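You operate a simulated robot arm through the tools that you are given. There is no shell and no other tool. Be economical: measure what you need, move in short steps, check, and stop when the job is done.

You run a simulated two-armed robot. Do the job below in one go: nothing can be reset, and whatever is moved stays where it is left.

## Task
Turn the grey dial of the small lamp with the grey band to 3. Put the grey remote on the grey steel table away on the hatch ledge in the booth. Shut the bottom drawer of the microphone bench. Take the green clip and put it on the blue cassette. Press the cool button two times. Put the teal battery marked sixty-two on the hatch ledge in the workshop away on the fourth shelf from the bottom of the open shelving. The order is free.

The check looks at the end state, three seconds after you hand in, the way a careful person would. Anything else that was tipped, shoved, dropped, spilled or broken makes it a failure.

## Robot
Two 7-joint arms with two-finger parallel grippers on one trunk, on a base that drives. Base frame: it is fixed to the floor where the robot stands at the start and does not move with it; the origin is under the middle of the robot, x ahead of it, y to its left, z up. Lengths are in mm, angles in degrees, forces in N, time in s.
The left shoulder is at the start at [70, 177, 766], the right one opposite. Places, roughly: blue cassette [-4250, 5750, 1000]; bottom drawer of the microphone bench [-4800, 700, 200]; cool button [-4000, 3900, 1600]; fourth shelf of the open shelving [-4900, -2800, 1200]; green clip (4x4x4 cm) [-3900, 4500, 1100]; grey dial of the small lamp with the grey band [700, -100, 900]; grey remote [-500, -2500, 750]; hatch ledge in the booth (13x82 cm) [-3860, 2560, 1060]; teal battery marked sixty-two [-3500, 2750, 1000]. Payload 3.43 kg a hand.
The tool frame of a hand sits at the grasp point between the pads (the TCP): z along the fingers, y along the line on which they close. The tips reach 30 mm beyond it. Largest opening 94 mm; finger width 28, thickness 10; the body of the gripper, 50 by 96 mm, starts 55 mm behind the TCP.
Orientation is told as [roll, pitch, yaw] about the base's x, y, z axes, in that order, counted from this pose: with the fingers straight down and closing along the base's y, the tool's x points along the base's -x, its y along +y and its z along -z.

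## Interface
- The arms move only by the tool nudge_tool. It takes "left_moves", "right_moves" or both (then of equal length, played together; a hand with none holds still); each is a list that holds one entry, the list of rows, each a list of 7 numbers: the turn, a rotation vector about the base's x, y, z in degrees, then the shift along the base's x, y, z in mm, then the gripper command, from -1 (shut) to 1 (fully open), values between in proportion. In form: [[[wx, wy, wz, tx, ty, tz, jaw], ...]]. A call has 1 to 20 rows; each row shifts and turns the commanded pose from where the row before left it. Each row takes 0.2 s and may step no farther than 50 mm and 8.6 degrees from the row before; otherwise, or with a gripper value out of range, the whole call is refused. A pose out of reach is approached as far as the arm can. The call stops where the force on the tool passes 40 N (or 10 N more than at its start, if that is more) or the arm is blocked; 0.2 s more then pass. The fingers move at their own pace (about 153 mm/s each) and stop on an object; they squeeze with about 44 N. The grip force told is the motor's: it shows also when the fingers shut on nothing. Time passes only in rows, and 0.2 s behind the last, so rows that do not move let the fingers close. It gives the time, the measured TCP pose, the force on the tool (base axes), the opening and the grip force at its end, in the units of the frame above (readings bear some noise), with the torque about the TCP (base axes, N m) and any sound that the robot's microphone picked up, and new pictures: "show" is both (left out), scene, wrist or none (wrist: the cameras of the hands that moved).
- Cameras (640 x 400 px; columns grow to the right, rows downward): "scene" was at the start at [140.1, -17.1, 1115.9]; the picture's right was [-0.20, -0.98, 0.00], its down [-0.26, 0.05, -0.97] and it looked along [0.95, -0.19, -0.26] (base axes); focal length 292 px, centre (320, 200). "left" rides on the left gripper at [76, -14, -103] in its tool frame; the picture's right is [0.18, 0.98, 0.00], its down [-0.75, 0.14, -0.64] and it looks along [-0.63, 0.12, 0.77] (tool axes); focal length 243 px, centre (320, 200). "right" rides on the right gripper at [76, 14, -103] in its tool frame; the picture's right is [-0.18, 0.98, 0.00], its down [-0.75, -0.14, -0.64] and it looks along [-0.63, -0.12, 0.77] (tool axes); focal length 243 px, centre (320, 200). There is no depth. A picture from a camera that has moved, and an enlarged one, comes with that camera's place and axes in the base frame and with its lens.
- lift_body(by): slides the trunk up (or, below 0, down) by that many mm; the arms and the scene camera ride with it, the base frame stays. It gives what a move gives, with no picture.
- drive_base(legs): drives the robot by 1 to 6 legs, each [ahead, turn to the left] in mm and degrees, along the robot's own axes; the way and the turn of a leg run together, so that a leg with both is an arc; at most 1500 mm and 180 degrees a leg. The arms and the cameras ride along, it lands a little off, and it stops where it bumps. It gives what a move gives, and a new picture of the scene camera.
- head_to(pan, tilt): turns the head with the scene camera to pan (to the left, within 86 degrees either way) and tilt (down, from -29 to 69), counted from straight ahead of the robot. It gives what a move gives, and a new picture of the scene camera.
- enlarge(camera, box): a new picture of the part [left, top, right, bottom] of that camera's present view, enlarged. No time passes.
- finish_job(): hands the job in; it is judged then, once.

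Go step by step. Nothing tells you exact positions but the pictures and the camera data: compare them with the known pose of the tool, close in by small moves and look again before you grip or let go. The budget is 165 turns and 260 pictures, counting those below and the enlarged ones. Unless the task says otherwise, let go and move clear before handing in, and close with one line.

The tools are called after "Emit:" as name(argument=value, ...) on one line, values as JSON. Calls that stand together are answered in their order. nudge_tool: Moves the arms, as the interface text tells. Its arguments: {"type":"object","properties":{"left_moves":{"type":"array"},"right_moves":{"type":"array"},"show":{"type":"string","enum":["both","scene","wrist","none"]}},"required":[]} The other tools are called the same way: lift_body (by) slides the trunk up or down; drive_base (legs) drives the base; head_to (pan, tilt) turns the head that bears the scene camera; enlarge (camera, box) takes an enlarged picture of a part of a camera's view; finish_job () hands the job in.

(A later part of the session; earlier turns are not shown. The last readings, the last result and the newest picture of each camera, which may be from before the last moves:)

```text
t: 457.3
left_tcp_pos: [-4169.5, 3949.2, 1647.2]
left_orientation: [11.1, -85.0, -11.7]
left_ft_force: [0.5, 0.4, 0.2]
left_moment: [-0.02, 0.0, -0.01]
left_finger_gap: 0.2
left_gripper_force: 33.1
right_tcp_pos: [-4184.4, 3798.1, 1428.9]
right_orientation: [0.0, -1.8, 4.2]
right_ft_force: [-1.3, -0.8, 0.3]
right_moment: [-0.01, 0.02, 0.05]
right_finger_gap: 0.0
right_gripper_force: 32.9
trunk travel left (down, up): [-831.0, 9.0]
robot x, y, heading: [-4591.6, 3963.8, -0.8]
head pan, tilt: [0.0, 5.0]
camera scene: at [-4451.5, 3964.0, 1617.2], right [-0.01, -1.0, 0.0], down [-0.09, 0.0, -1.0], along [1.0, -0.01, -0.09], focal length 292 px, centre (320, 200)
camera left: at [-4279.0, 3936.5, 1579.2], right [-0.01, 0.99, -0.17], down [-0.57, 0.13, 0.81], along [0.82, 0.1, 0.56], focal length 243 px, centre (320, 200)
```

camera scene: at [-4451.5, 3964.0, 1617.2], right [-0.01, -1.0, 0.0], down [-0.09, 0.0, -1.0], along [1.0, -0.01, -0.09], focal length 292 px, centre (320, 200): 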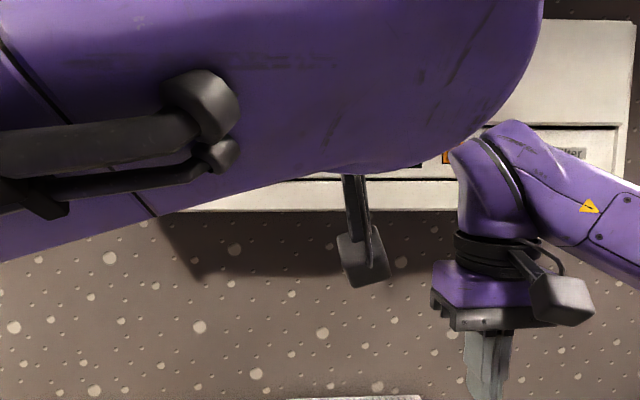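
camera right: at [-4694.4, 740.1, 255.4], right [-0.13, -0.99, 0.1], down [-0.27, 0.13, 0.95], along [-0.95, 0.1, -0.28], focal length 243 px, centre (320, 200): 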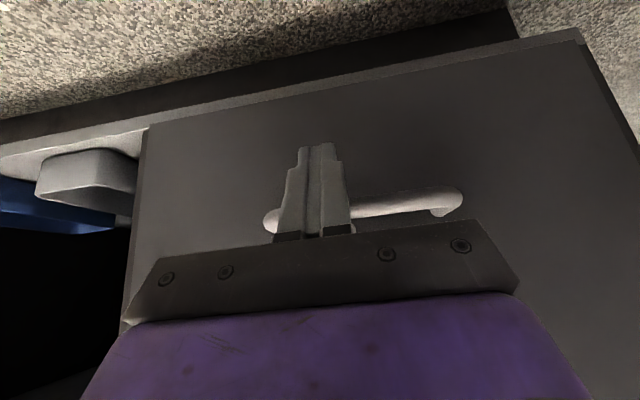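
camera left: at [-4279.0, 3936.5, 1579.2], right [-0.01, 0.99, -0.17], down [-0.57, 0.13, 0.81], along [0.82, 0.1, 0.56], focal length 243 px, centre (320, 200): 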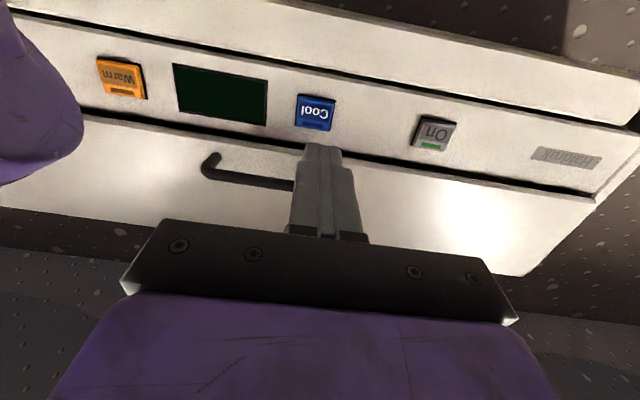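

Aligned within millimetres. I advance to about 20 mm short of the button.

Emit:
nudge_tool(left_moves=[[[0, 0, 0, 35, -2, 0, -1], [0, 0, 0, 35, -2, 1, -1], [0, 0, 0, 15, 0, 0, -1], [0, 0, 0, 0, 0, 0, -1]]], show="wrist")

```text
t: 458.3
left_tcp_pos: [-4085.6, 3946.3, 1649.0]
left_orientation: [11.3, -85.2, -11.7]
left_ft_force: [0.1, 0.1, -0.4]
left_moment: [-0.04, -0.03, 0.02]
left_finger_gap: 0.1
left_gripper_force: 33.5
right_tcp_pos: [-4184.3, 3798.7, 1428.7]
right_orientation: [0.1, -1.8, 4.1]
right_ft_force: [-0.5, 1.1, 0.3]
right_moment: [0.02, 0.01, 0.0]
right_finger_gap: 0.0
right_gripper_force: 33.0
trunk travel left (down, up): [-831.0, 9.0]
robot x, y, heading: [-4594.1, 3964.8, -1.0]
head pan, tilt: [0.0, 5.0]
camera left: at [-4194.9, 3933.6, 1580.2], right [-0.01, 0.99, -0.17], down [-0.57, 0.13, 0.81], along [0.82, 0.1, 0.57], focal length 243 px, centre (320, 200)
```

left: 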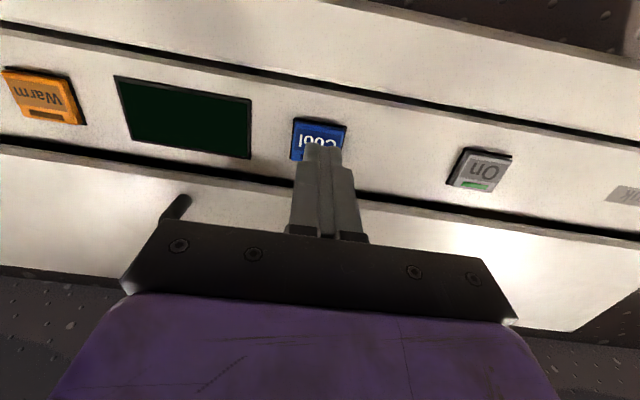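

The tip is in front of the Cool button. I press in slow steps.

Emit:
nudge_tool(left_moves=[[[0, 0, 0, 6, 0, 0, -1], [0, 0, 0, 6, 0, 0, -1], [0, 0, 0, 4, 0, 0, -1], [0, 0, 0, 3, 0, 0, -1], [0, 0, 0, 3, 0, 0, -1], [0, 0, 0, 3, 0, 0, -1]]], show="wrist")

```text
t: 459.7
left_tcp_pos: [-4060.9, 3945.6, 1647.1]
left_orientation: [11.1, -85.0, -11.6]
left_ft_force: [-0.5, 0.1, -0.1]
left_moment: [-0.01, -0.01, 0.01]
left_finger_gap: 0.1
left_gripper_force: 32.9
right_tcp_pos: [-4183.8, 3797.1, 1427.5]
right_orientation: [0.0, -1.7, 4.1]
right_ft_force: [0.0, -0.6, 0.3]
right_moment: [0.02, -0.01, -0.03]
right_finger_gap: 0.0
right_gripper_force: 33.0
trunk travel left (down, up): [-831.0, 9.0]
robot x, y, heading: [-4591.9, 3966.1, -0.9]
head pan, tilt: [0.0, 5.0]
camera left: at [-4169.5, 3933.0, 1579.6], right [-0.01, 0.99, -0.17], down [-0.57, 0.13, 0.81], along [0.82, 0.1, 0.57], focal length 243 px, centre (320, 200)
```

left: 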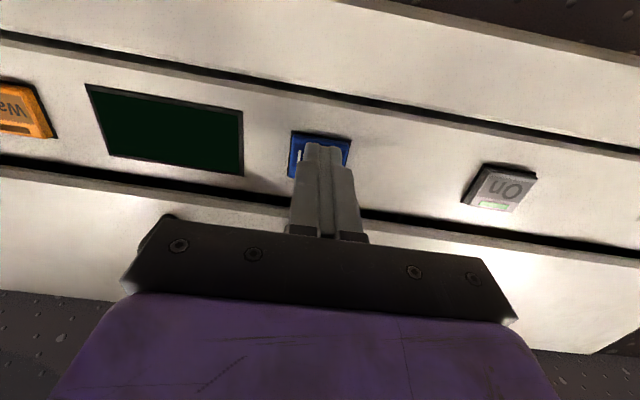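

No contact yet. I continue slowly, with no picture.

Emit:
nudge_tool(left_moves=[[[0, 0, 0, 3, 0, 0, -1], [0, 0, 0, 3, 0, 0, -1], [0, 0, 0, 3, 0, 0, -1], [0, 0, 0, 3, 0, 0, -1]]], show="none")

```text
t: 460.7
left_tcp_pos: [-4053.4, 3946.5, 1648.3]
left_orientation: [11.3, -85.2, -11.9]
left_ft_force: [-7.3, -0.4, -2.7]
left_moment: [0.0, 0.03, 0.03]
left_finger_gap: 0.3
left_gripper_force: 32.7
right_tcp_pos: [-4187.6, 3798.5, 1428.5]
right_orientation: [-0.1, -2.0, 4.1]
right_ft_force: [-0.2, -0.1, -0.4]
right_moment: [0.01, 0.01, 0.08]
right_finger_gap: 0.0
right_gripper_force: 32.9
trunk travel left (down, up): [-831.0, 9.0]
robot x, y, heading: [-4589.5, 3962.4, -0.8]
head pan, tilt: [0.0, 5.0]
heard: click
```

Contact with a click: first press registered. I retract to release and look.

Emit:
nudge_tool(left_moves=[[[0, 0, 0, -8, 0, 0, -1], [0, 0, 0, -8, 0, 0, -1], [0, 0, 0, 0, 0, 0, -1]]], show="wrist")

```text
t: 461.5
left_tcp_pos: [-4064.1, 3945.6, 1647.6]
left_orientation: [11.4, -84.9, -11.9]
left_ft_force: [0.0, -1.0, -0.3]
left_moment: [0.0, -0.01, -0.01]
left_finger_gap: 0.0
left_gripper_force: 33.0
right_tcp_pos: [-4183.8, 3797.9, 1429.7]
right_orientation: [0.2, -1.8, 4.2]
right_ft_force: [0.7, -0.3, 0.1]
right_moment: [-0.03, -0.01, -0.02]
right_finger_gap: 0.0
right_gripper_force: 32.7
trunk travel left (down, up): [-831.0, 9.0]
robot x, y, heading: [-4589.8, 3961.6, -0.8]
head pan, tilt: [0.0, 5.0]
camera left: at [-4174.0, 3933.1, 1580.5], right [-0.01, 0.99, -0.17], down [-0.57, 0.13, 0.81], along [0.82, 0.1, 0.57], focal length 243 px, centre (320, 200)
```

left: 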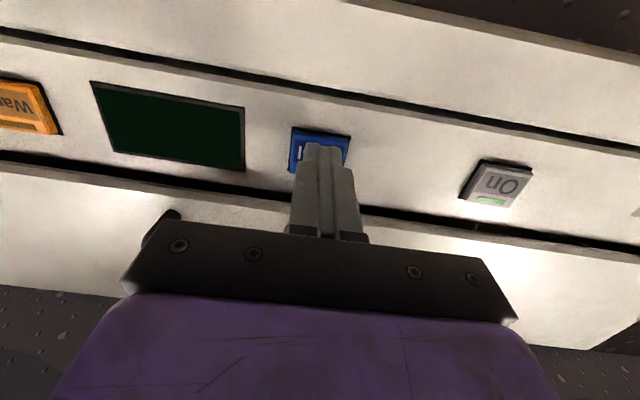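

Released. Second press, the same stroke.

Emit:
nudge_tool(left_moves=[[[0, 0, 0, 6, 0, 0, -1], [0, 0, 0, 4, 0, 0, -1], [0, 0, 0, 3, 0, 0, -1], [0, 0, 0, 3, 0, 0, -1]]], show="none")

```text
t: 462.5
left_tcp_pos: [-4052.9, 3944.8, 1648.9]
left_orientation: [11.7, -85.1, -12.1]
left_ft_force: [-10.2, 0.2, -4.2]
left_moment: [-0.03, 0.03, 0.05]
left_finger_gap: 0.0
left_gripper_force: 32.8
right_tcp_pos: [-4188.9, 3798.6, 1430.0]
right_orientation: [0.0, -1.9, 4.1]
right_ft_force: [0.4, -0.3, 0.8]
right_moment: [0.0, 0.01, -0.01]
right_finger_gap: 0.0
right_gripper_force: 32.9
trunk travel left (down, up): [-831.0, 9.0]
robot x, y, heading: [-4593.1, 3966.9, -1.1]
head pan, tilt: [0.0, 5.0]
heard: click
```

Second click heard. I retract fully, lower, and restore the left hand; then look for the clip.

Emit:
nudge_tool(left_moves=[[[0, 0, 0, -20, 0, 0, -1], [0, 0, 0, -40, 2, 0, -1], [0, 0, 0, -40, 2, 0, -1], [0, 0, 0, 0, 3, -40, -1], [0, 0, 0, 0, 3, -40, -1], [0, 0, 0, 0, 3, -40, -1], [0, 0, 0, 0, 3, -40, -1], [0, 0, 0, 0, 3, -40, -1], [0, 8.5, 0, 0, 5, 0, -1], [0, 8.5, 0, 0, 5, 0, -1], [0, 8.5, 0, 0, 5, 0, -1], [0, 8.5, 0, 0, 5, 0, -1], [0, 8.5, 0, 0, 5, 0, -1], [0, 8.5, 0, 0, 5, 0, -1], [0, 8.5, 0, 0, 5, 0, -1], [0, 8.5, 0, 0, 5, 0, -1], [0, 8.5, 0, 0, 5, 0, -1], [0, 8.5, 0, 0, 5, 0, -1]]], show="none")

Emit:
lift_body(by=-200)

Emit:
head_to(pan=25, tilt=25)

```text
t: 466.3
left_tcp_pos: [-4146.8, 4016.3, 1448.0]
left_orientation: [-0.3, 0.1, -1.0]
left_ft_force: [0.2, 0.1, 0.7]
left_moment: [-0.01, 0.01, 0.0]
left_finger_gap: 0.0
left_gripper_force: 32.6
right_tcp_pos: [-4183.7, 3799.3, 1428.4]
right_orientation: [0.1, -1.7, 4.1]
right_ft_force: [-0.3, 0.4, -0.4]
right_moment: [-0.04, 0.0, -0.01]
right_finger_gap: 0.1
right_gripper_force: 32.9
trunk travel left (down, up): [-831.0, 9.0]
robot x, y, heading: [-4593.0, 3961.1, -0.9]
head pan, tilt: [0.0, 5.0]
```

```text
t: 468.5
left_tcp_pos: [-4148.4, 4015.5, 1248.4]
left_orientation: [-0.4, -0.1, -1.0]
left_ft_force: [0.1, -0.2, 0.6]
left_moment: [-0.01, -0.03, 0.01]
left_finger_gap: 0.0
left_gripper_force: 33.1
right_tcp_pos: [-4184.7, 3797.8, 1229.8]
right_orientation: [0.1, -1.7, 4.1]
right_ft_force: [-0.7, 0.0, 0.4]
right_moment: [-0.01, -0.02, 0.03]
right_finger_gap: 0.0
right_gripper_force: 32.5
trunk travel left (down, up): [-631.0, 209.0]
robot x, y, heading: [-4589.7, 3962.0, -0.9]
head pan, tilt: [0.0, 5.0]
```

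```text
t: 469.4
left_tcp_pos: [-4148.0, 4014.5, 1248.8]
left_orientation: [-0.4, -0.1, -1.1]
left_ft_force: [-0.4, -0.2, 0.6]
left_moment: [-0.02, 0.01, 0.02]
left_finger_gap: 0.0
left_gripper_force: 33.1
right_tcp_pos: [-4183.4, 3797.2, 1228.6]
right_orientation: [0.0, -1.8, 4.2]
right_ft_force: [0.5, 0.7, -0.9]
right_moment: [0.0, -0.03, 0.05]
right_finger_gap: 0.0
right_gripper_force: 32.6
trunk travel left (down, up): [-631.0, 209.0]
robot x, y, heading: [-4593.7, 3966.6, -0.7]
head pan, tilt: [25.0, 25.0]
camera scene: at [-4459.4, 4002.7, 1384.8], right [0.41, -0.91, 0.0], down [-0.39, -0.17, -0.91], along [0.83, 0.37, -0.42], focal length 292 px, centre (320, 200)
```

scene: 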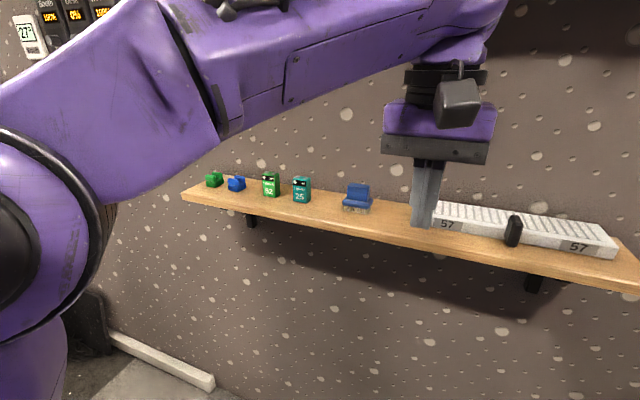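

Green clip is at the north end of the wall shelf, near (-3886, 4579, 1095). I drive over so that it's on my left hand's side.

Emit:
lift_body(by=-40)

Emit:
drive_base(legs=[[0, 68], [490, 0], [0, -67.5]])

Emit:
head_to(pan=12, tilt=32)

```text
t: 470.2
left_tcp_pos: [-4148.0, 4015.6, 1207.5]
left_orientation: [-0.3, -0.1, -1.1]
left_ft_force: [-0.3, -0.3, -0.1]
left_moment: [0.03, 0.02, -0.02]
left_finger_gap: 0.2
left_gripper_force: 32.7
right_tcp_pos: [-4184.5, 3798.0, 1188.3]
right_orientation: [-0.1, -1.8, 4.1]
right_ft_force: [0.6, 0.4, 0.0]
right_moment: [-0.01, -0.01, 0.01]
right_finger_gap: 0.2
right_gripper_force: 32.9
trunk travel left (down, up): [-591.0, 249.0]
robot x, y, heading: [-4588.7, 3964.2, -0.6]
head pan, tilt: [25.0, 25.0]
```

```text
t: 476.3
left_tcp_pos: [-4286.1, 4848.4, 1210.0]
left_orientation: [-0.8, -0.3, 66.7]
left_ft_force: [-0.2, -0.5, -0.5]
left_moment: [-0.02, -0.02, -0.01]
left_finger_gap: 0.0
left_gripper_force: 33.5
right_tcp_pos: [-4100.2, 4733.9, 1192.7]
right_orientation: [-0.4, -2.1, 71.7]
right_ft_force: [-0.1, -0.5, -0.3]
right_moment: [0.0, 0.01, 0.02]
right_finger_gap: 0.1
right_gripper_force: 32.6
trunk travel left (down, up): [-591.0, 249.0]
robot x, y, heading: [-4400.3, 4422.9, 66.9]
head pan, tilt: [25.0, 25.0]
stopped in leg 2: the robot was blocked; the commanded pose is now the measured one
camera scene: at [-4393.6, 4558.3, 1345.3], right [1.0, 0.03, 0.01], down [0.02, -0.42, -0.91], along [-0.03, 0.91, -0.42], focal length 292 px, centre (320, 200)
```

scene: 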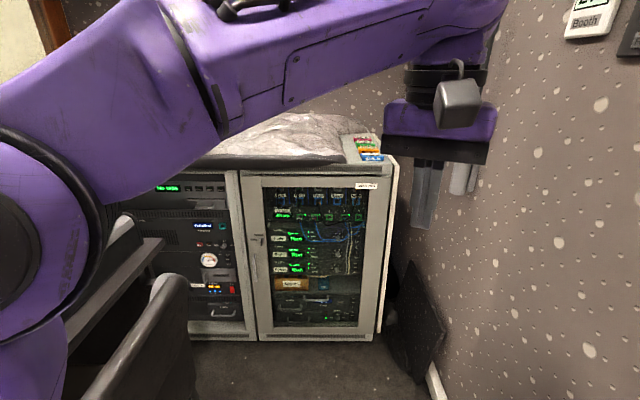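

```text
t: 477.0
left_tcp_pos: [-4287.1, 4847.8, 1211.5]
left_orientation: [-0.8, -0.4, 66.7]
left_ft_force: [0.3, 0.0, 0.3]
left_moment: [-0.01, 0.01, 0.0]
left_finger_gap: 0.0
left_gripper_force: 32.6
right_tcp_pos: [-4100.2, 4732.6, 1191.7]
right_orientation: [-0.4, -2.1, 71.8]
right_ft_force: [0.6, 0.0, 0.0]
right_moment: [-0.03, 0.01, 0.0]
right_finger_gap: 0.2
right_gripper_force: 33.1
trunk travel left (down, up): [-591.0, 249.0]
robot x, y, heading: [-4401.5, 4420.8, 66.8]
head pan, tilt: [12.0, 32.0]
camera scene: at [-4373.6, 4554.0, 1334.4], right [0.98, -0.19, 0.01], down [-0.1, -0.52, -0.85], along [0.17, 0.83, -0.53], focal length 292 px, centre (320, 200)
```

scene: 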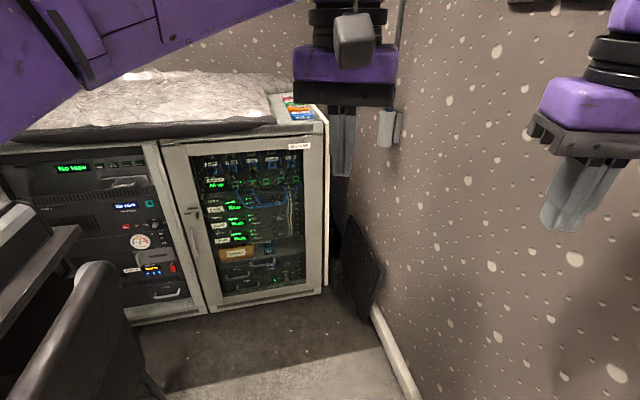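

The base bumped something at the end of that leg (probably the second chair's leg). I back off a little and look.

Emit:
drive_base(legs=[[-60, 0]])

Emit:
head_to(pan=40, tilt=55)

```text
t: 478.0
left_tcp_pos: [-4301.7, 4794.7, 1207.4]
left_orientation: [-0.2, -0.1, 66.6]
left_ft_force: [-0.4, 0.0, -0.3]
left_moment: [-0.01, 0.03, -0.02]
left_finger_gap: 0.0
left_gripper_force: 33.2
right_tcp_pos: [-4115.7, 4678.1, 1188.9]
right_orientation: [0.0, -1.8, 71.7]
right_ft_force: [-0.2, -0.6, 0.0]
right_moment: [0.03, 0.01, 0.01]
right_finger_gap: 0.0
right_gripper_force: 33.3
trunk travel left (down, up): [-591.0, 249.0]
robot x, y, heading: [-4427.6, 4367.1, 67.1]
head pan, tilt: [12.0, 32.0]
camera scene: at [-4387.2, 4499.8, 1333.4], right [0.98, -0.19, 0.0], down [-0.1, -0.52, -0.85], along [0.16, 0.83, -0.53], focal length 292 px, centre (320, 200)
```

scene: 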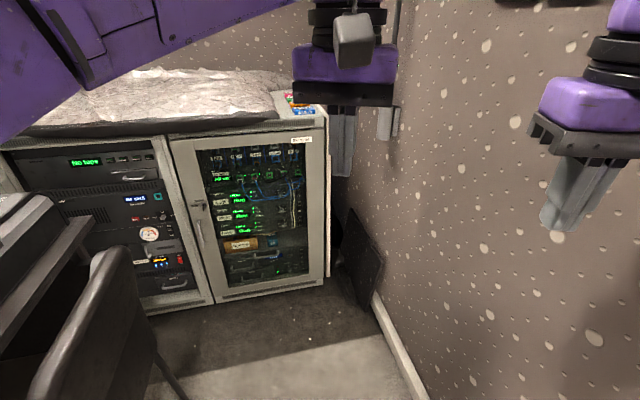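

```text
t: 478.9
left_tcp_pos: [-4303.0, 4795.7, 1208.1]
left_orientation: [-0.4, -0.2, 66.6]
left_ft_force: [-0.5, 0.8, 0.8]
left_moment: [-0.04, 0.01, 0.05]
left_finger_gap: 0.0
left_gripper_force: 32.9
right_tcp_pos: [-4115.8, 4680.0, 1188.5]
right_orientation: [-0.1, -1.8, 71.8]
right_ft_force: [0.8, 0.1, -0.4]
right_moment: [-0.02, 0.01, 0.01]
right_finger_gap: 0.2
right_gripper_force: 32.7
trunk travel left (down, up): [-591.0, 249.0]
robot x, y, heading: [-4423.6, 4365.6, 66.8]
head pan, tilt: [40.0, 55.0]
camera scene: at [-4427.0, 4481.7, 1300.7], right [0.96, 0.29, 0.0], down [0.24, -0.78, -0.57], along [-0.17, 0.55, -0.82], focal length 292 px, centre (320, 200)
```

scene: 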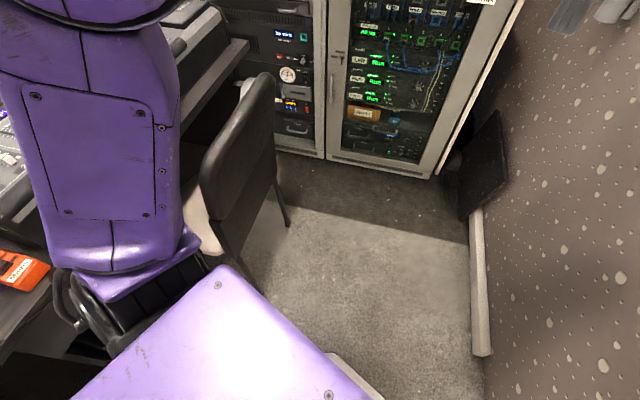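

The chair isn't that close; perhaps my right elbow met the wall or shelf. I check the shelf and its items.

Emit:
head_to(pan=-62, tilt=25)

```text
t: 480.7
left_tcp_pos: [-4303.9, 4793.4, 1208.9]
left_orientation: [-0.4, -0.1, 66.7]
left_ft_force: [0.7, 0.3, 0.1]
left_moment: [-0.02, -0.03, 0.02]
left_finger_gap: 0.1
left_gripper_force: 32.9
right_tcp_pos: [-4117.1, 4677.8, 1189.3]
right_orientation: [0.0, -1.9, 71.8]
right_ft_force: [0.5, 0.0, 0.0]
right_moment: [-0.02, 0.01, -0.03]
right_finger_gap: 0.2
right_gripper_force: 33.5
trunk travel left (down, up): [-591.0, 249.0]
robot x, y, heading: [-4424.8, 4365.8, 67.1]
head pan, tilt: [-62.0, 25.0]
camera scene: at [-4314.7, 4419.6, 1344.8], right [0.08, -1.0, 0.0], down [-0.42, -0.04, -0.91], along [0.9, 0.08, -0.42], focal length 292 px, centre (320, 200)
```

scene: 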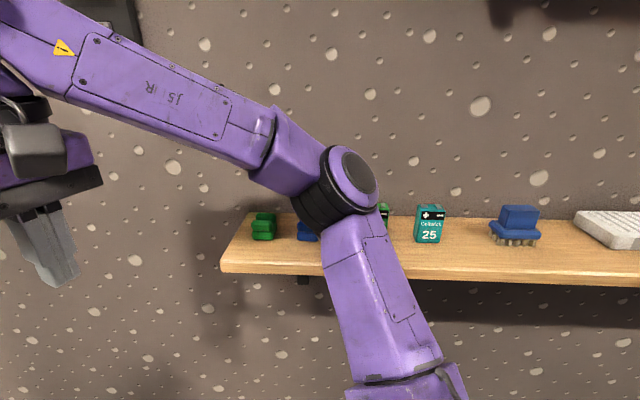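

Items look upright, but my right elbow hovers close to the shelf. I raise the trunk straight up, then draw that elbow in and check the items.

Emit:
lift_body(by=120)

Emit:
nudge_tool(right_moves=[[[0, 0, 0, -8, 28, 0, -1], [0, 0, 0, -8, 28, 0, -1], [0, 0, 0, -8, 28, 0, -1], [0, 0, 0, -8, 28, 0, -1], [0, 0, 0, 0, 0, 0, -1]]], show="scene")

```text
t: 482.2
left_tcp_pos: [-4303.4, 4794.2, 1327.4]
left_orientation: [-0.4, -0.1, 66.6]
left_ft_force: [0.2, -0.3, 0.5]
left_moment: [0.01, 0.0, -0.01]
left_finger_gap: 0.0
left_gripper_force: 33.0
right_tcp_pos: [-4116.2, 4679.2, 1309.0]
right_orientation: [0.1, -1.9, 71.8]
right_ft_force: [0.5, -0.5, 0.4]
right_moment: [0.0, -0.01, -0.01]
right_finger_gap: 0.3
right_gripper_force: 33.6
trunk travel left (down, up): [-711.0, 129.0]
robot x, y, heading: [-4427.0, 4365.6, 67.0]
head pan, tilt: [-62.0, 25.0]
```

```text
t: 483.4
left_tcp_pos: [-4303.2, 4794.4, 1329.3]
left_orientation: [-0.4, -0.1, 66.7]
left_ft_force: [0.8, -0.1, -0.1]
left_moment: [-0.01, -0.01, -0.01]
left_finger_gap: 0.0
left_gripper_force: 33.2
right_tcp_pos: [-4149.4, 4789.2, 1310.5]
right_orientation: [0.0, -1.8, 71.9]
right_ft_force: [-0.2, -0.6, -0.6]
right_moment: [0.01, -0.03, 0.02]
right_finger_gap: 0.2
right_gripper_force: 32.8
trunk travel left (down, up): [-711.0, 129.0]
robot x, y, heading: [-4425.9, 4365.1, 66.5]
head pan, tilt: [-62.0, 25.0]
camera scene: at [-4314.2, 4418.8, 1464.8], right [0.08, -1.0, 0.0], down [-0.42, -0.04, -0.91], along [0.9, 0.08, -0.42], focal length 292 px, centre (320, 200)
```

scene: 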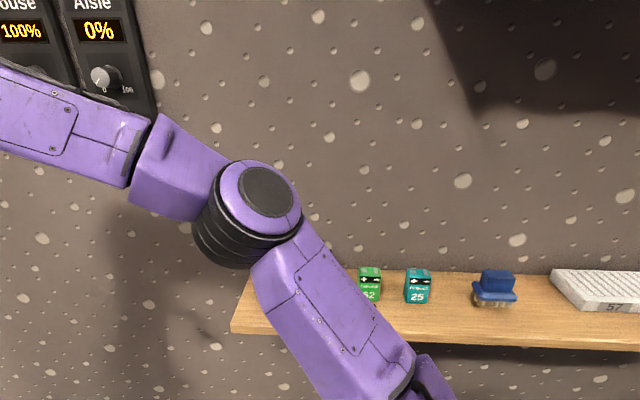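

The batteries and other items stand undisturbed. I retreat the way I came, then approach from further west, where the elbows have room.

Emit:
drive_base(legs=[[-400, 0], [0, 24], [400, 0], [0, -91]])

Emit:
lift_body(by=-120)

Emit:
head_to(pan=12, tilt=30)

```text
t: 493.1
left_tcp_pos: [-4149.9, 4453.6, 1328.6]
left_orientation: [-0.5, -0.1, 0.0]
left_ft_force: [-0.5, 0.0, -1.0]
left_moment: [0.03, -0.02, -0.08]
left_finger_gap: 0.1
left_gripper_force: 33.1
right_tcp_pos: [-4092.6, 4310.0, 1308.3]
right_orientation: [0.0, -1.9, 5.2]
right_ft_force: [-1.2, -0.3, -0.1]
right_moment: [0.01, -0.03, 0.0]
right_finger_gap: 0.0
right_gripper_force: 33.1
trunk travel left (down, up): [-711.0, 129.0]
robot x, y, heading: [-4591.4, 4390.8, 0.4]
head pan, tilt: [-62.0, 25.0]
camera scene: at [-4499.5, 4313.9, 1464.8], right [-0.88, -0.47, 0.0], down [-0.2, 0.37, -0.91], along [0.43, -0.8, -0.42], focal length 292 px, centre (320, 200)
```

scene: 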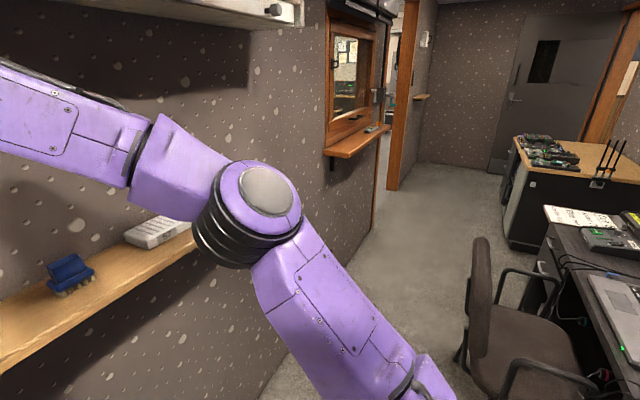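

```text
t: 494.6
left_tcp_pos: [-4149.1, 4452.5, 1208.2]
left_orientation: [-0.4, -0.1, 0.1]
left_ft_force: [0.0, -0.2, 1.1]
left_moment: [0.01, -0.01, 0.0]
left_finger_gap: 0.0
left_gripper_force: 32.9
right_tcp_pos: [-4092.3, 4310.5, 1190.3]
right_orientation: [0.0, -1.9, 5.1]
right_ft_force: [0.4, -0.9, -0.5]
right_moment: [-0.01, 0.01, -0.02]
right_finger_gap: 0.3
right_gripper_force: 33.3
trunk travel left (down, up): [-591.0, 249.0]
robot x, y, heading: [-4592.7, 4392.7, 0.3]
head pan, tilt: [-62.0, 25.0]
```

```text
t: 496.1
left_tcp_pos: [-4149.2, 4453.4, 1208.6]
left_orientation: [-0.4, -0.1, 0.1]
left_ft_force: [0.4, -1.2, -0.5]
left_moment: [-0.04, 0.0, -0.01]
left_finger_gap: 0.0
left_gripper_force: 32.9
right_tcp_pos: [-4090.9, 4311.0, 1189.0]
right_orientation: [0.0, -1.9, 5.2]
right_ft_force: [-0.2, 0.3, 0.3]
right_moment: [-0.02, -0.01, 0.02]
right_finger_gap: 0.0
right_gripper_force: 33.1
trunk travel left (down, up): [-591.0, 249.0]
robot x, y, heading: [-4591.3, 4392.6, 0.2]
head pan, tilt: [12.0, 30.0]
camera scene: at [-4454.7, 4414.0, 1336.8], right [0.21, -0.98, 0.0], down [-0.49, -0.11, -0.87], along [0.85, 0.18, -0.5], focal length 292 px, centre (320, 200)
```

scene: 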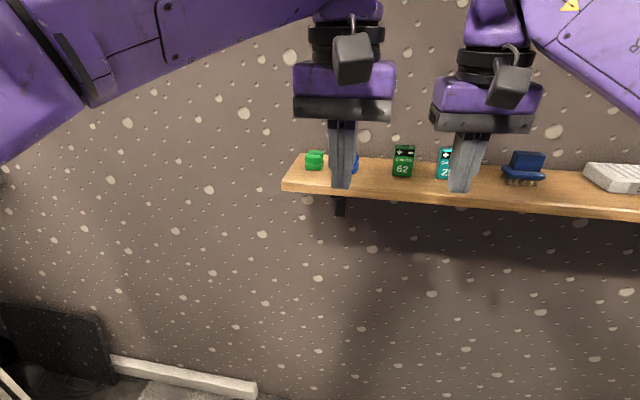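

Clip centre triangulated at (-3926, 4539, 1114). I raise the right hand, open the left one and drive 110 mm nearer.

Emit:
nudge_tool(left_moves=[[[0, 0, 0, 0, 28, 0, 0.5], [0, 0, 0, 0, 28, 0, 0.5], [0, 0, 0, 0, 28, 0, 0.5]]], right_moves=[[[0, 0, 0, 0, 0, 20, -1], [0, 0, 0, 0, 0, 20, -1], [0, 0, 0, 0, 0, 0, -1]]], show="none")

Emit:
drive_base(legs=[[120, 0]])

Emit:
enlarge(camera="left", box=[0, 0, 640, 400])

```text
t: 496.9
left_tcp_pos: [-4149.3, 4536.6, 1208.3]
left_orientation: [-0.4, -0.1, 0.1]
left_ft_force: [-1.2, -0.6, 0.0]
left_moment: [0.0, 0.0, -0.02]
left_finger_gap: 70.6
left_gripper_force: 0.1
right_tcp_pos: [-4092.1, 4311.1, 1227.9]
right_orientation: [0.0, -1.9, 5.2]
right_ft_force: [0.4, -0.3, 0.1]
right_moment: [-0.02, 0.01, 0.0]
right_finger_gap: 0.0
right_gripper_force: 32.8
trunk travel left (down, up): [-591.0, 249.0]
robot x, y, heading: [-4589.4, 4392.8, 0.3]
head pan, tilt: [12.0, 30.0]
```

```text
t: 498.1
left_tcp_pos: [-4029.4, 4535.6, 1207.0]
left_orientation: [-0.4, -0.2, 0.0]
left_ft_force: [0.4, -0.2, 1.0]
left_moment: [-0.01, 0.0, 0.02]
left_finger_gap: 70.6
left_gripper_force: 0.1
right_tcp_pos: [-3973.3, 4309.5, 1228.5]
right_orientation: [0.0, -1.9, 5.1]
right_ft_force: [0.7, -0.3, -0.1]
right_moment: [-0.02, 0.02, 0.0]
right_finger_gap: 0.1
right_gripper_force: 33.1
trunk travel left (down, up): [-591.0, 249.0]
robot x, y, heading: [-4467.3, 4393.0, 0.1]
head pan, tilt: [12.0, 30.0]
camera scene: at [-4335.1, 4414.4, 1336.9], right [0.21, -0.98, 0.0], down [-0.49, -0.11, -0.87], along [0.85, 0.18, -0.5], focal length 292 px, centre (320, 200)
```

scene: 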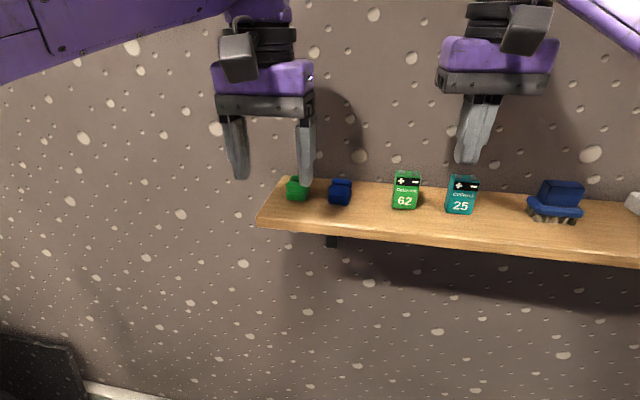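

```text
1.00 times, centred on (320, 200) of left
camera zoom: at [-4107.1, 4521.8, 1310.4], right [-0.18, 0.98, -0.01], down [0.75, 0.15, 0.64], along [0.63, 0.11, -0.77], focal length 243 px, centre (320, 200)
```

zoom: 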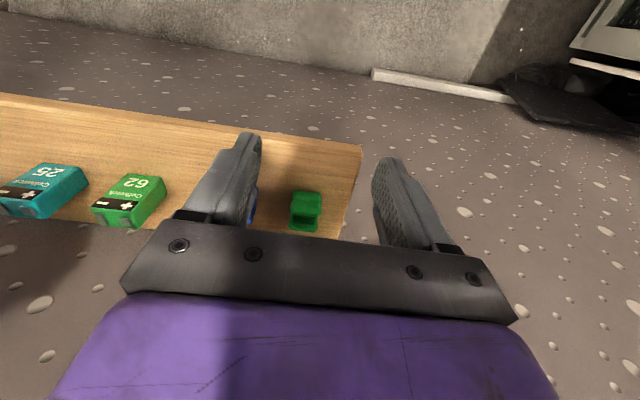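

The clip is at (-3928, 4537). I move over it and lower part way.

Emit:
nudge_tool(left_moves=[[[0, 0, 0, 35, 0.5, 0, 0.4], [0, 0, 0, 35, 0.5, 0, 0.4], [0, 0, 0, 32, 0.5, -10, 0.4], [0, 0, 0, 0, 0, -30, 0.4], [0, 0, 0, 0, 0, 0, 0.4]]], show="wrist")

Emit:
enlarge(camera="scene", box=[220, 110, 440, 250])

```text
t: 499.3
left_tcp_pos: [-3926.8, 4536.9, 1166.2]
left_orientation: [-0.4, -0.1, 0.0]
left_ft_force: [-0.9, 0.1, -0.8]
left_moment: [0.02, 0.01, 0.01]
left_finger_gap: 65.7
left_gripper_force: 0.1
right_tcp_pos: [-3971.7, 4311.7, 1228.3]
right_orientation: [-0.1, -2.0, 5.1]
right_ft_force: [0.1, 0.2, -0.2]
right_moment: [-0.01, 0.04, 0.0]
right_finger_gap: 0.0
right_gripper_force: 33.1
trunk travel left (down, up): [-591.0, 249.0]
robot x, y, heading: [-4471.5, 4392.3, 0.0]
head pan, tilt: [12.0, 30.0]
camera left: at [-4003.8, 4522.4, 1268.7], right [-0.18, 0.98, -0.01], down [0.75, 0.15, 0.64], along [0.63, 0.11, -0.77], focal length 243 px, centre (320, 200)
```

left: 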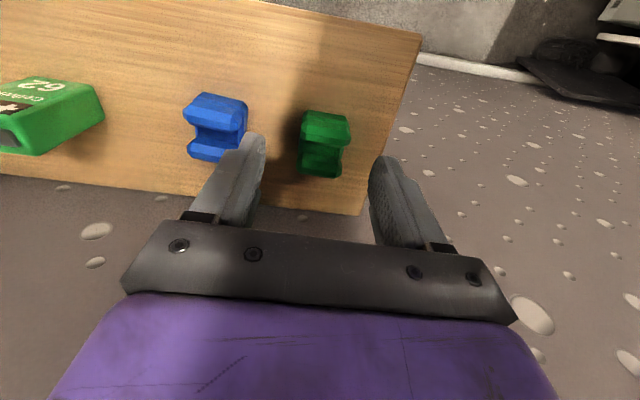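

```text
2.86 times, centred on (330, 180) of scene
camera zoom: at [-4333.9, 4414.3, 1336.7], right [0.21, -0.98, 0.0], down [-0.49, -0.11, -0.87], along [0.85, 0.18, -0.5], focal length 833 px, centre (291, 257)
```

zoom: 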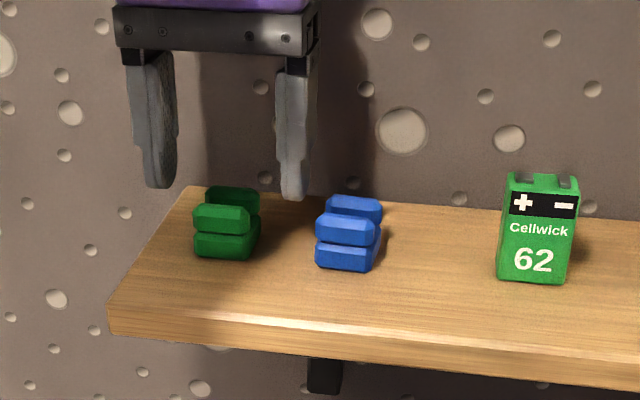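

Aligned. I lower to TCP≈1131 and close.

Emit:
nudge_tool(left_moves=[[[0, 0, 0, 0.5, 1.5, -20, 0.4], [0, 0, 0, 0, 0, -12, 0.4], [0, 0, 0, 0, 0, -3, 0.4], [0, 0, 0, 0, 0, 0, 0], [0, 0, 0, 0, 0, 0, -0.6], [0, 0, 0, 0, 0, 0, -1], [0, 0, 0, 0, 0, 0, -1]]], show="wrist")

```text
t: 500.9
left_tcp_pos: [-3927.5, 4539.3, 1133.0]
left_orientation: [-0.4, -0.1, 0.1]
left_ft_force: [0.8, 0.7, 0.3]
left_moment: [0.03, 0.0, 0.04]
left_finger_gap: 35.2
left_gripper_force: 43.8
right_tcp_pos: [-3971.9, 4310.8, 1228.5]
right_orientation: [0.0, -1.9, 5.1]
right_ft_force: [0.4, 1.0, -0.2]
right_moment: [0.0, -0.01, -0.01]
right_finger_gap: 0.0
right_gripper_force: 33.1
trunk travel left (down, up): [-591.0, 249.0]
robot x, y, heading: [-4471.7, 4391.3, 0.4]
head pan, tilt: [12.0, 30.0]
camera left: at [-4004.3, 4524.5, 1235.4], right [-0.18, 0.98, -0.01], down [0.75, 0.15, 0.64], along [0.63, 0.11, -0.77], focal length 243 px, centre (320, 200)
```

left: 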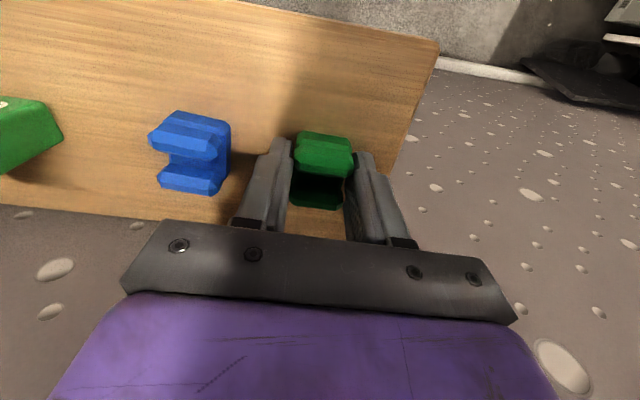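

Clip gripped (35 mm). I lift it, back off to x≈-4600, and bring the right hand further forward/inward to draw its elbow in.

Emit:
nudge_tool(left_moves=[[[0, 0, 0, 0, 0, 20, -1], [0, 0, 0, 0, 0, 35, -1], [0, 0, 0, 0, 0, 35, -1], [0, 0, 0, -25, -10, 0, -1], [0, 0, 0, -25, -10, 0, -1], [0, 0, 0, -25, -10, 0, -1], [0, 0, 0, 0, 0, 0, -1]]], show="none")

Emit:
drive_base(legs=[[-130, 0]])

Emit:
nudge_tool(right_moves=[[[0, 0, 0, 10, 10, -20, -1], [0, 0, 0, 15, 10, -20, -1], [0, 0, 0, 15, 15, 0, -1], [0, 0, 0, 10, 15, 0, -1], [0, 0, 0, 0, 0, 0, -1]]], show="none")

Emit:
head_to(pan=-60, tilt=40)

```text
t: 502.5
left_tcp_pos: [-4002.5, 4510.4, 1211.6]
left_orientation: [-0.4, 0.0, 0.0]
left_ft_force: [0.1, -0.2, 0.4]
left_moment: [-0.03, 0.01, -0.01]
left_finger_gap: 35.2
left_gripper_force: 43.9
left hand out of reach, approached as far as the arm can: row 3
right_tcp_pos: [-3971.4, 4310.7, 1227.5]
right_orientation: [0.0, -1.9, 5.1]
right_ft_force: [0.5, 0.5, -0.2]
right_moment: [-0.03, 0.0, -0.01]
right_finger_gap: 0.0
right_gripper_force: 32.3
trunk travel left (down, up): [-591.0, 249.0]
robot x, y, heading: [-4470.7, 4394.4, -0.0]
head pan, tilt: [12.0, 30.0]
```

```text
t: 503.8
left_tcp_pos: [-4131.2, 4509.8, 1210.3]
left_orientation: [-0.4, -0.1, 0.0]
left_ft_force: [-0.4, -0.1, -0.3]
left_moment: [0.02, -0.05, 0.03]
left_finger_gap: 35.1
left_gripper_force: 43.9
right_tcp_pos: [-4100.1, 4309.5, 1227.4]
right_orientation: [0.0, -1.8, 5.1]
right_ft_force: [-0.1, -0.2, 0.4]
right_moment: [0.01, 0.01, 0.0]
right_finger_gap: 0.1
right_gripper_force: 33.3
trunk travel left (down, up): [-591.0, 249.0]
robot x, y, heading: [-4603.0, 4393.6, 0.3]
head pan, tilt: [12.0, 30.0]
camera scene: at [-4462.4, 4413.9, 1336.7], right [0.21, -0.98, 0.0], down [-0.49, -0.11, -0.87], along [0.85, 0.18, -0.5], focal length 292 px, centre (320, 200)
```

scene: 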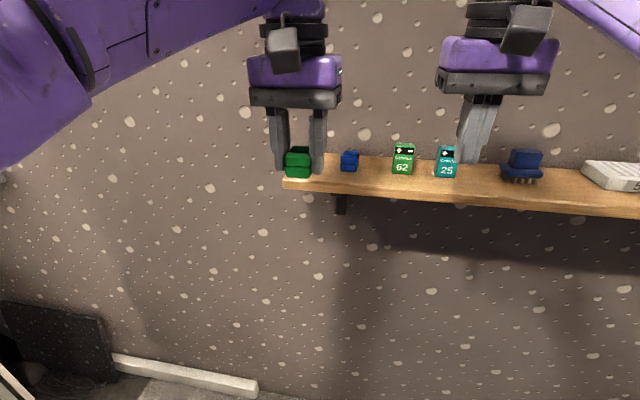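

```text
t: 505.0
left_tcp_pos: [-4130.7, 4509.4, 1212.0]
left_orientation: [-0.4, -0.1, 0.1]
left_ft_force: [0.3, 0.6, 0.0]
left_moment: [0.04, -0.02, -0.01]
left_finger_gap: 35.1
left_gripper_force: 44.0
right_tcp_pos: [-4059.7, 4345.7, 1186.3]
right_orientation: [0.0, -1.9, 5.1]
right_ft_force: [-0.1, -0.1, -0.6]
right_moment: [-0.02, 0.0, 0.0]
right_finger_gap: 0.1
right_gripper_force: 32.7
right hand out of reach, approached as far as the arm can: row 4
trunk travel left (down, up): [-591.0, 249.0]
robot x, y, heading: [-4599.3, 4396.4, -0.2]
head pan, tilt: [12.0, 30.0]
```

```text
t: 506.4
left_tcp_pos: [-4130.5, 4510.5, 1211.1]
left_orientation: [-0.4, -0.1, 0.1]
left_ft_force: [0.9, -0.6, -0.4]
left_moment: [-0.01, 0.01, -0.03]
left_finger_gap: 35.1
left_gripper_force: 44.2
right_tcp_pos: [-4061.0, 4345.5, 1187.5]
right_orientation: [0.1, -1.9, 5.0]
right_ft_force: [0.5, 0.6, -0.6]
right_moment: [0.02, 0.01, 0.02]
right_finger_gap: 0.0
right_gripper_force: 33.1
trunk travel left (down, up): [-591.0, 249.0]
robot x, y, heading: [-4600.6, 4395.4, 0.1]
head pan, tilt: [-60.0, 40.0]
camera scene: at [-4508.8, 4321.4, 1321.5], right [-0.86, -0.5, 0.0], down [-0.32, 0.56, -0.77], along [0.39, -0.66, -0.64], focal length 292 px, centre (320, 200)
```

scene: 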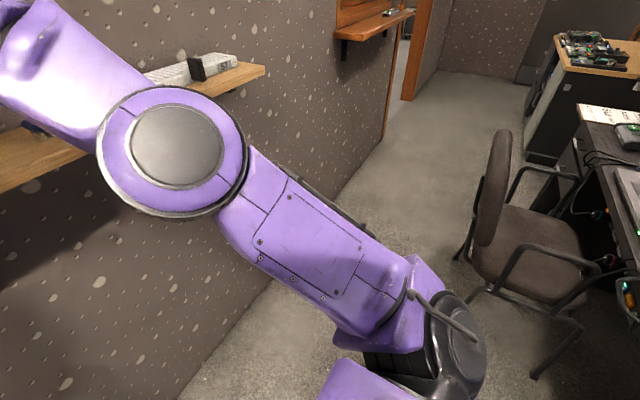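

The right elbow is now well tucked. I raise the trunk and weave north toward the rack: heading 40°, then 75°, then 90°.

Emit:
nudge_tool(left_moves=[[[0, 0, 0, 0, -10, 0, -1], [0, 0, 0, 0, -10, 0, -1]]], show="none")

Emit:
drive_base(legs=[[0, 40]])

Emit:
lift_body(by=120)

Emit:
drive_base(legs=[[200, 0], [0, 36], [300, 0], [0, 14], [200, 0]])

Emit:
head_to(pan=-5, tilt=35)

```text
t: 507.1
left_tcp_pos: [-4131.4, 4489.5, 1211.3]
left_orientation: [-0.4, -0.1, 0.0]
left_ft_force: [0.4, -0.1, -0.4]
left_moment: [-0.02, -0.03, 0.0]
left_finger_gap: 35.3
left_gripper_force: 44.7
right_tcp_pos: [-4060.0, 4344.5, 1186.5]
right_orientation: [0.0, -1.9, 5.1]
right_ft_force: [-1.1, 0.2, -0.7]
right_moment: [0.01, -0.02, 0.04]
right_finger_gap: 0.0
right_gripper_force: 33.1
trunk travel left (down, up): [-591.0, 249.0]
robot x, y, heading: [-4601.0, 4396.8, 0.4]
head pan, tilt: [-60.0, 40.0]
```

```text
t: 509.3
left_tcp_pos: [-4303.9, 4768.7, 1211.7]
left_orientation: [-0.3, -0.1, 40.2]
left_ft_force: [-0.1, -0.1, -0.3]
left_moment: [0.0, 0.02, 0.0]
left_finger_gap: 34.9
left_gripper_force: 44.1
right_tcp_pos: [-4156.4, 4703.6, 1187.7]
right_orientation: [0.0, -1.9, 45.2]
right_ft_force: [-0.4, 0.6, 0.6]
right_moment: [0.06, 0.02, 0.0]
right_finger_gap: 0.1
right_gripper_force: 33.2
trunk travel left (down, up): [-591.0, 249.0]
robot x, y, heading: [-4601.1, 4394.6, 40.1]
head pan, tilt: [-60.0, 40.0]
camera scene: at [-4483.5, 4398.4, 1321.5], right [-0.34, -0.94, 0.0], down [-0.6, 0.22, -0.77], along [0.72, -0.26, -0.64], focal length 292 px, centre (320, 200)
```

scene: 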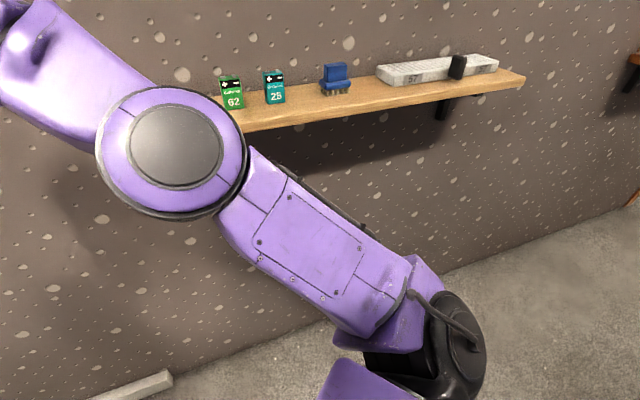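

```text
t: 510.8
left_tcp_pos: [-4303.6, 4768.9, 1330.9]
left_orientation: [-0.4, 0.0, 40.2]
left_ft_force: [-0.5, 0.4, -0.3]
left_moment: [-0.03, -0.02, 0.0]
left_finger_gap: 35.0
left_gripper_force: 44.2
right_tcp_pos: [-4156.2, 4704.9, 1306.2]
right_orientation: [-0.1, -1.9, 45.3]
right_ft_force: [1.2, 0.1, 0.2]
right_moment: [-0.03, 0.05, 0.01]
right_finger_gap: 0.3
right_gripper_force: 32.9
trunk travel left (down, up): [-711.0, 129.0]
robot x, y, heading: [-4601.4, 4390.8, 40.3]
head pan, tilt: [-60.0, 40.0]
```

```text
t: 517.8
left_tcp_pos: [-4476.6, 5476.7, 1332.3]
left_orientation: [-0.3, -0.2, 90.1]
left_ft_force: [-0.4, 0.5, 0.1]
left_moment: [0.04, 0.02, 0.0]
left_finger_gap: 35.1
left_gripper_force: 44.3
right_tcp_pos: [-4332.5, 5548.6, 1307.2]
right_orientation: [0.0, -2.0, 95.2]
right_ft_force: [-0.7, -0.3, 0.1]
right_moment: [-0.01, 0.01, 0.02]
right_finger_gap: 0.0
right_gripper_force: 32.9
trunk travel left (down, up): [-711.0, 129.0]
robot x, y, heading: [-4378.3, 5010.6, 90.1]
head pan, tilt: [-60.0, 40.0]
camera scene: at [-4307.7, 5101.8, 1441.6], right [0.5, -0.86, 0.0], down [-0.56, -0.32, -0.77], along [0.66, 0.39, -0.64], focal length 292 px, centre (320, 200)
```

scene: 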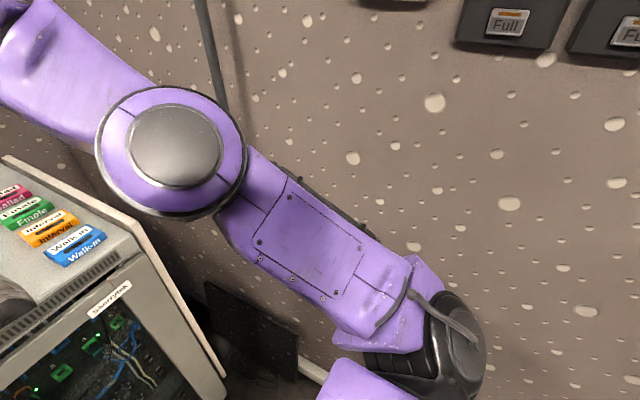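

```text
t: 519.0
left_tcp_pos: [-4476.7, 5477.8, 1331.7]
left_orientation: [-0.4, 0.0, 90.1]
left_ft_force: [0.9, 0.1, -0.1]
left_moment: [-0.03, 0.0, 0.01]
left_finger_gap: 35.1
left_gripper_force: 43.5
right_tcp_pos: [-4332.1, 5549.4, 1306.1]
right_orientation: [0.0, -2.0, 95.3]
right_ft_force: [0.2, 0.3, -0.3]
right_moment: [0.0, -0.04, -0.01]
right_finger_gap: 0.1
right_gripper_force: 33.2
trunk travel left (down, up): [-711.0, 129.0]
robot x, y, heading: [-4381.1, 5007.4, 90.2]
head pan, tilt: [-5.0, 35.0]
camera scene: at [-4373.7, 5148.9, 1449.0], right [1.0, -0.08, 0.0], down [-0.05, -0.57, -0.82], along [0.07, 0.82, -0.57], focal length 292 px, centre (320, 200)
```

scene: 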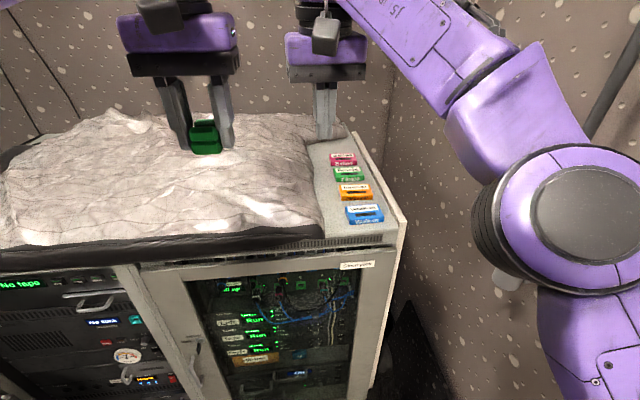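

The blue cassette is the nearest of the row, at about (-4224, 5675, z≈1037). I drive 100 mm closer and turn 30° right so it lies on my left hand's side.

Emit:
drive_base(legs=[[100, 0], [0, -30]])

Emit:
head_to(pan=12, tilt=38)

```text
t: 521.7
left_tcp_pos: [-4232.0, 5564.4, 1331.5]
left_orientation: [-0.4, 0.0, 60.2]
left_ft_force: [-1.0, -0.2, -0.4]
left_moment: [0.0, -0.02, 0.01]
left_finger_gap: 35.4
left_gripper_force: 43.8
right_tcp_pos: [-4070.6, 5555.8, 1307.2]
right_orientation: [0.0, -2.0, 65.5]
right_ft_force: [-1.0, 0.4, -0.5]
right_moment: [0.01, 0.0, -0.02]
right_finger_gap: 0.0
right_gripper_force: 32.9
trunk travel left (down, up): [-711.0, 129.0]
robot x, y, heading: [-4378.9, 5109.7, 60.3]
head pan, tilt: [-5.0, 35.0]
camera scene: at [-4306.9, 5227.6, 1449.0], right [0.82, -0.57, 0.0], down [-0.33, -0.47, -0.82], along [0.47, 0.67, -0.57], focal length 292 px, centre (320, 200)
```

scene: 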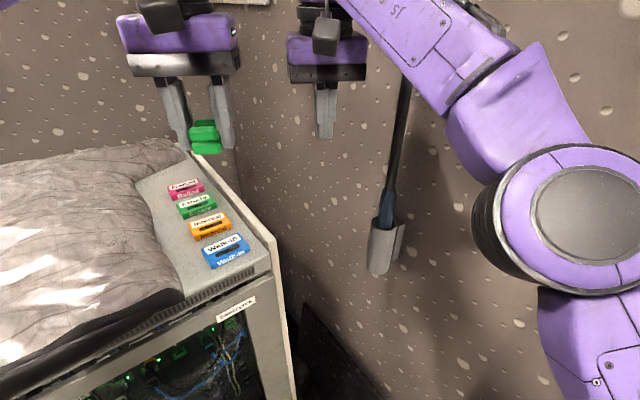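

```text
t: 522.5
left_tcp_pos: [-4231.9, 5562.9, 1331.1]
left_orientation: [-0.4, -0.1, 60.2]
left_ft_force: [0.8, -0.2, 0.1]
left_moment: [0.01, -0.01, 0.0]
left_finger_gap: 35.1
left_gripper_force: 44.1
right_tcp_pos: [-4070.6, 5554.3, 1307.8]
right_orientation: [0.0, -1.9, 65.5]
right_ft_force: [0.3, 0.9, -0.6]
right_moment: [-0.01, 0.02, 0.04]
right_finger_gap: 0.0
right_gripper_force: 32.9
trunk travel left (down, up): [-711.0, 129.0]
robot x, y, heading: [-4378.9, 5108.5, 60.3]
head pan, tilt: [12.0, 38.0]
camera scene: at [-4330.1, 5236.4, 1444.5], right [0.95, -0.3, 0.0], down [-0.19, -0.59, -0.79], along [0.24, 0.75, -0.62], focal length 292 px, centre (320, 200)
```

scene: 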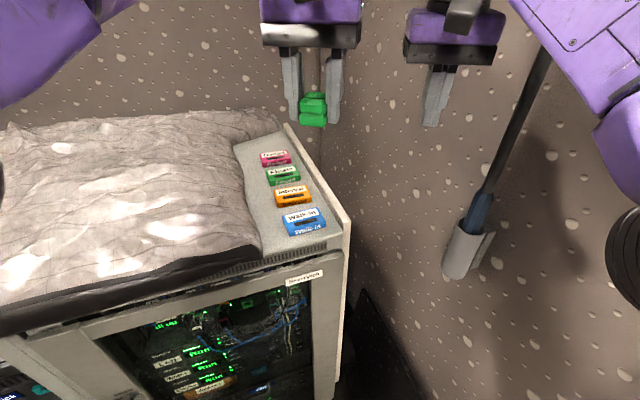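

I move the clip over the blue cassette and lower to about 40 mm above it.

Emit:
nudge_tool(left_moves=[[[0, 0, 0, 3, 40, 0, -1], [0, 0, 0, 3, 40, 0, -1], [0, 0, 0, 4, 41, 0, -1], [0, 0, 0, 0, 0, -40, -1], [0, 0, 0, 0, 0, -40, -1], [0, 0, 0, 0, 0, -40, -1], [0, 0, 0, 0, 0, -40, -1], [0, 0, 0, 0, 0, -40, -1], [0, 0, 0, 0, 0, 0, -1]]], show="both")

```text
t: 524.5
left_tcp_pos: [-4226.2, 5651.9, 1125.5]
left_orientation: [-0.5, -0.2, 60.3]
left_ft_force: [-0.4, -0.6, -1.0]
left_moment: [0.01, 0.0, 0.01]
left_finger_gap: 35.1
left_gripper_force: 44.2
left hand out of reach, approached as far as the arm can: row 3
right_tcp_pos: [-4070.7, 5553.5, 1307.1]
right_orientation: [0.0, -2.0, 65.5]
right_ft_force: [0.3, -0.6, 0.6]
right_moment: [0.05, 0.02, 0.0]
right_finger_gap: 0.0
right_gripper_force: 32.4
trunk travel left (down, up): [-711.0, 129.0]
robot x, y, heading: [-4377.9, 5109.3, 60.6]
head pan, tilt: [12.0, 38.0]
camera scene: at [-4330.7, 5236.0, 1444.5], right [0.95, -0.3, 0.0], down [-0.19, -0.59, -0.79], along [0.24, 0.75, -0.62], focal length 292 px, centre (320, 200)
camera left: at [-4253.8, 5578.4, 1227.8], right [-0.94, 0.33, -0.01], down [0.25, 0.72, 0.64], along [0.22, 0.61, -0.77], focal length 243 px, centre (320, 200)
```

scene: 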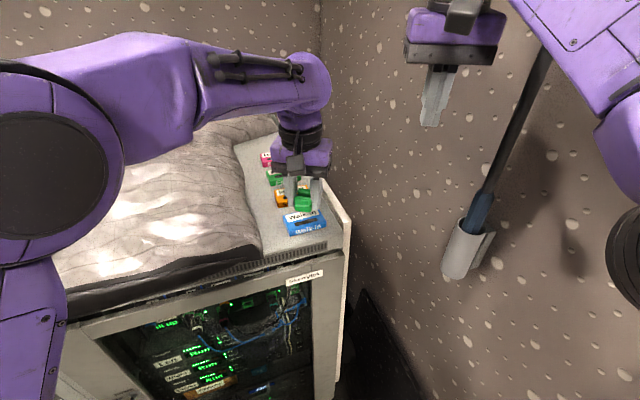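
left: 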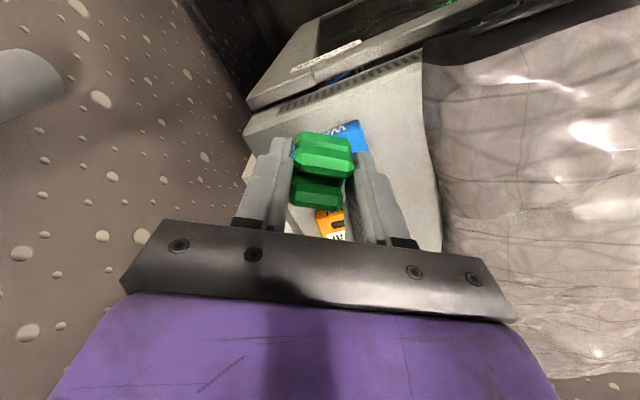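

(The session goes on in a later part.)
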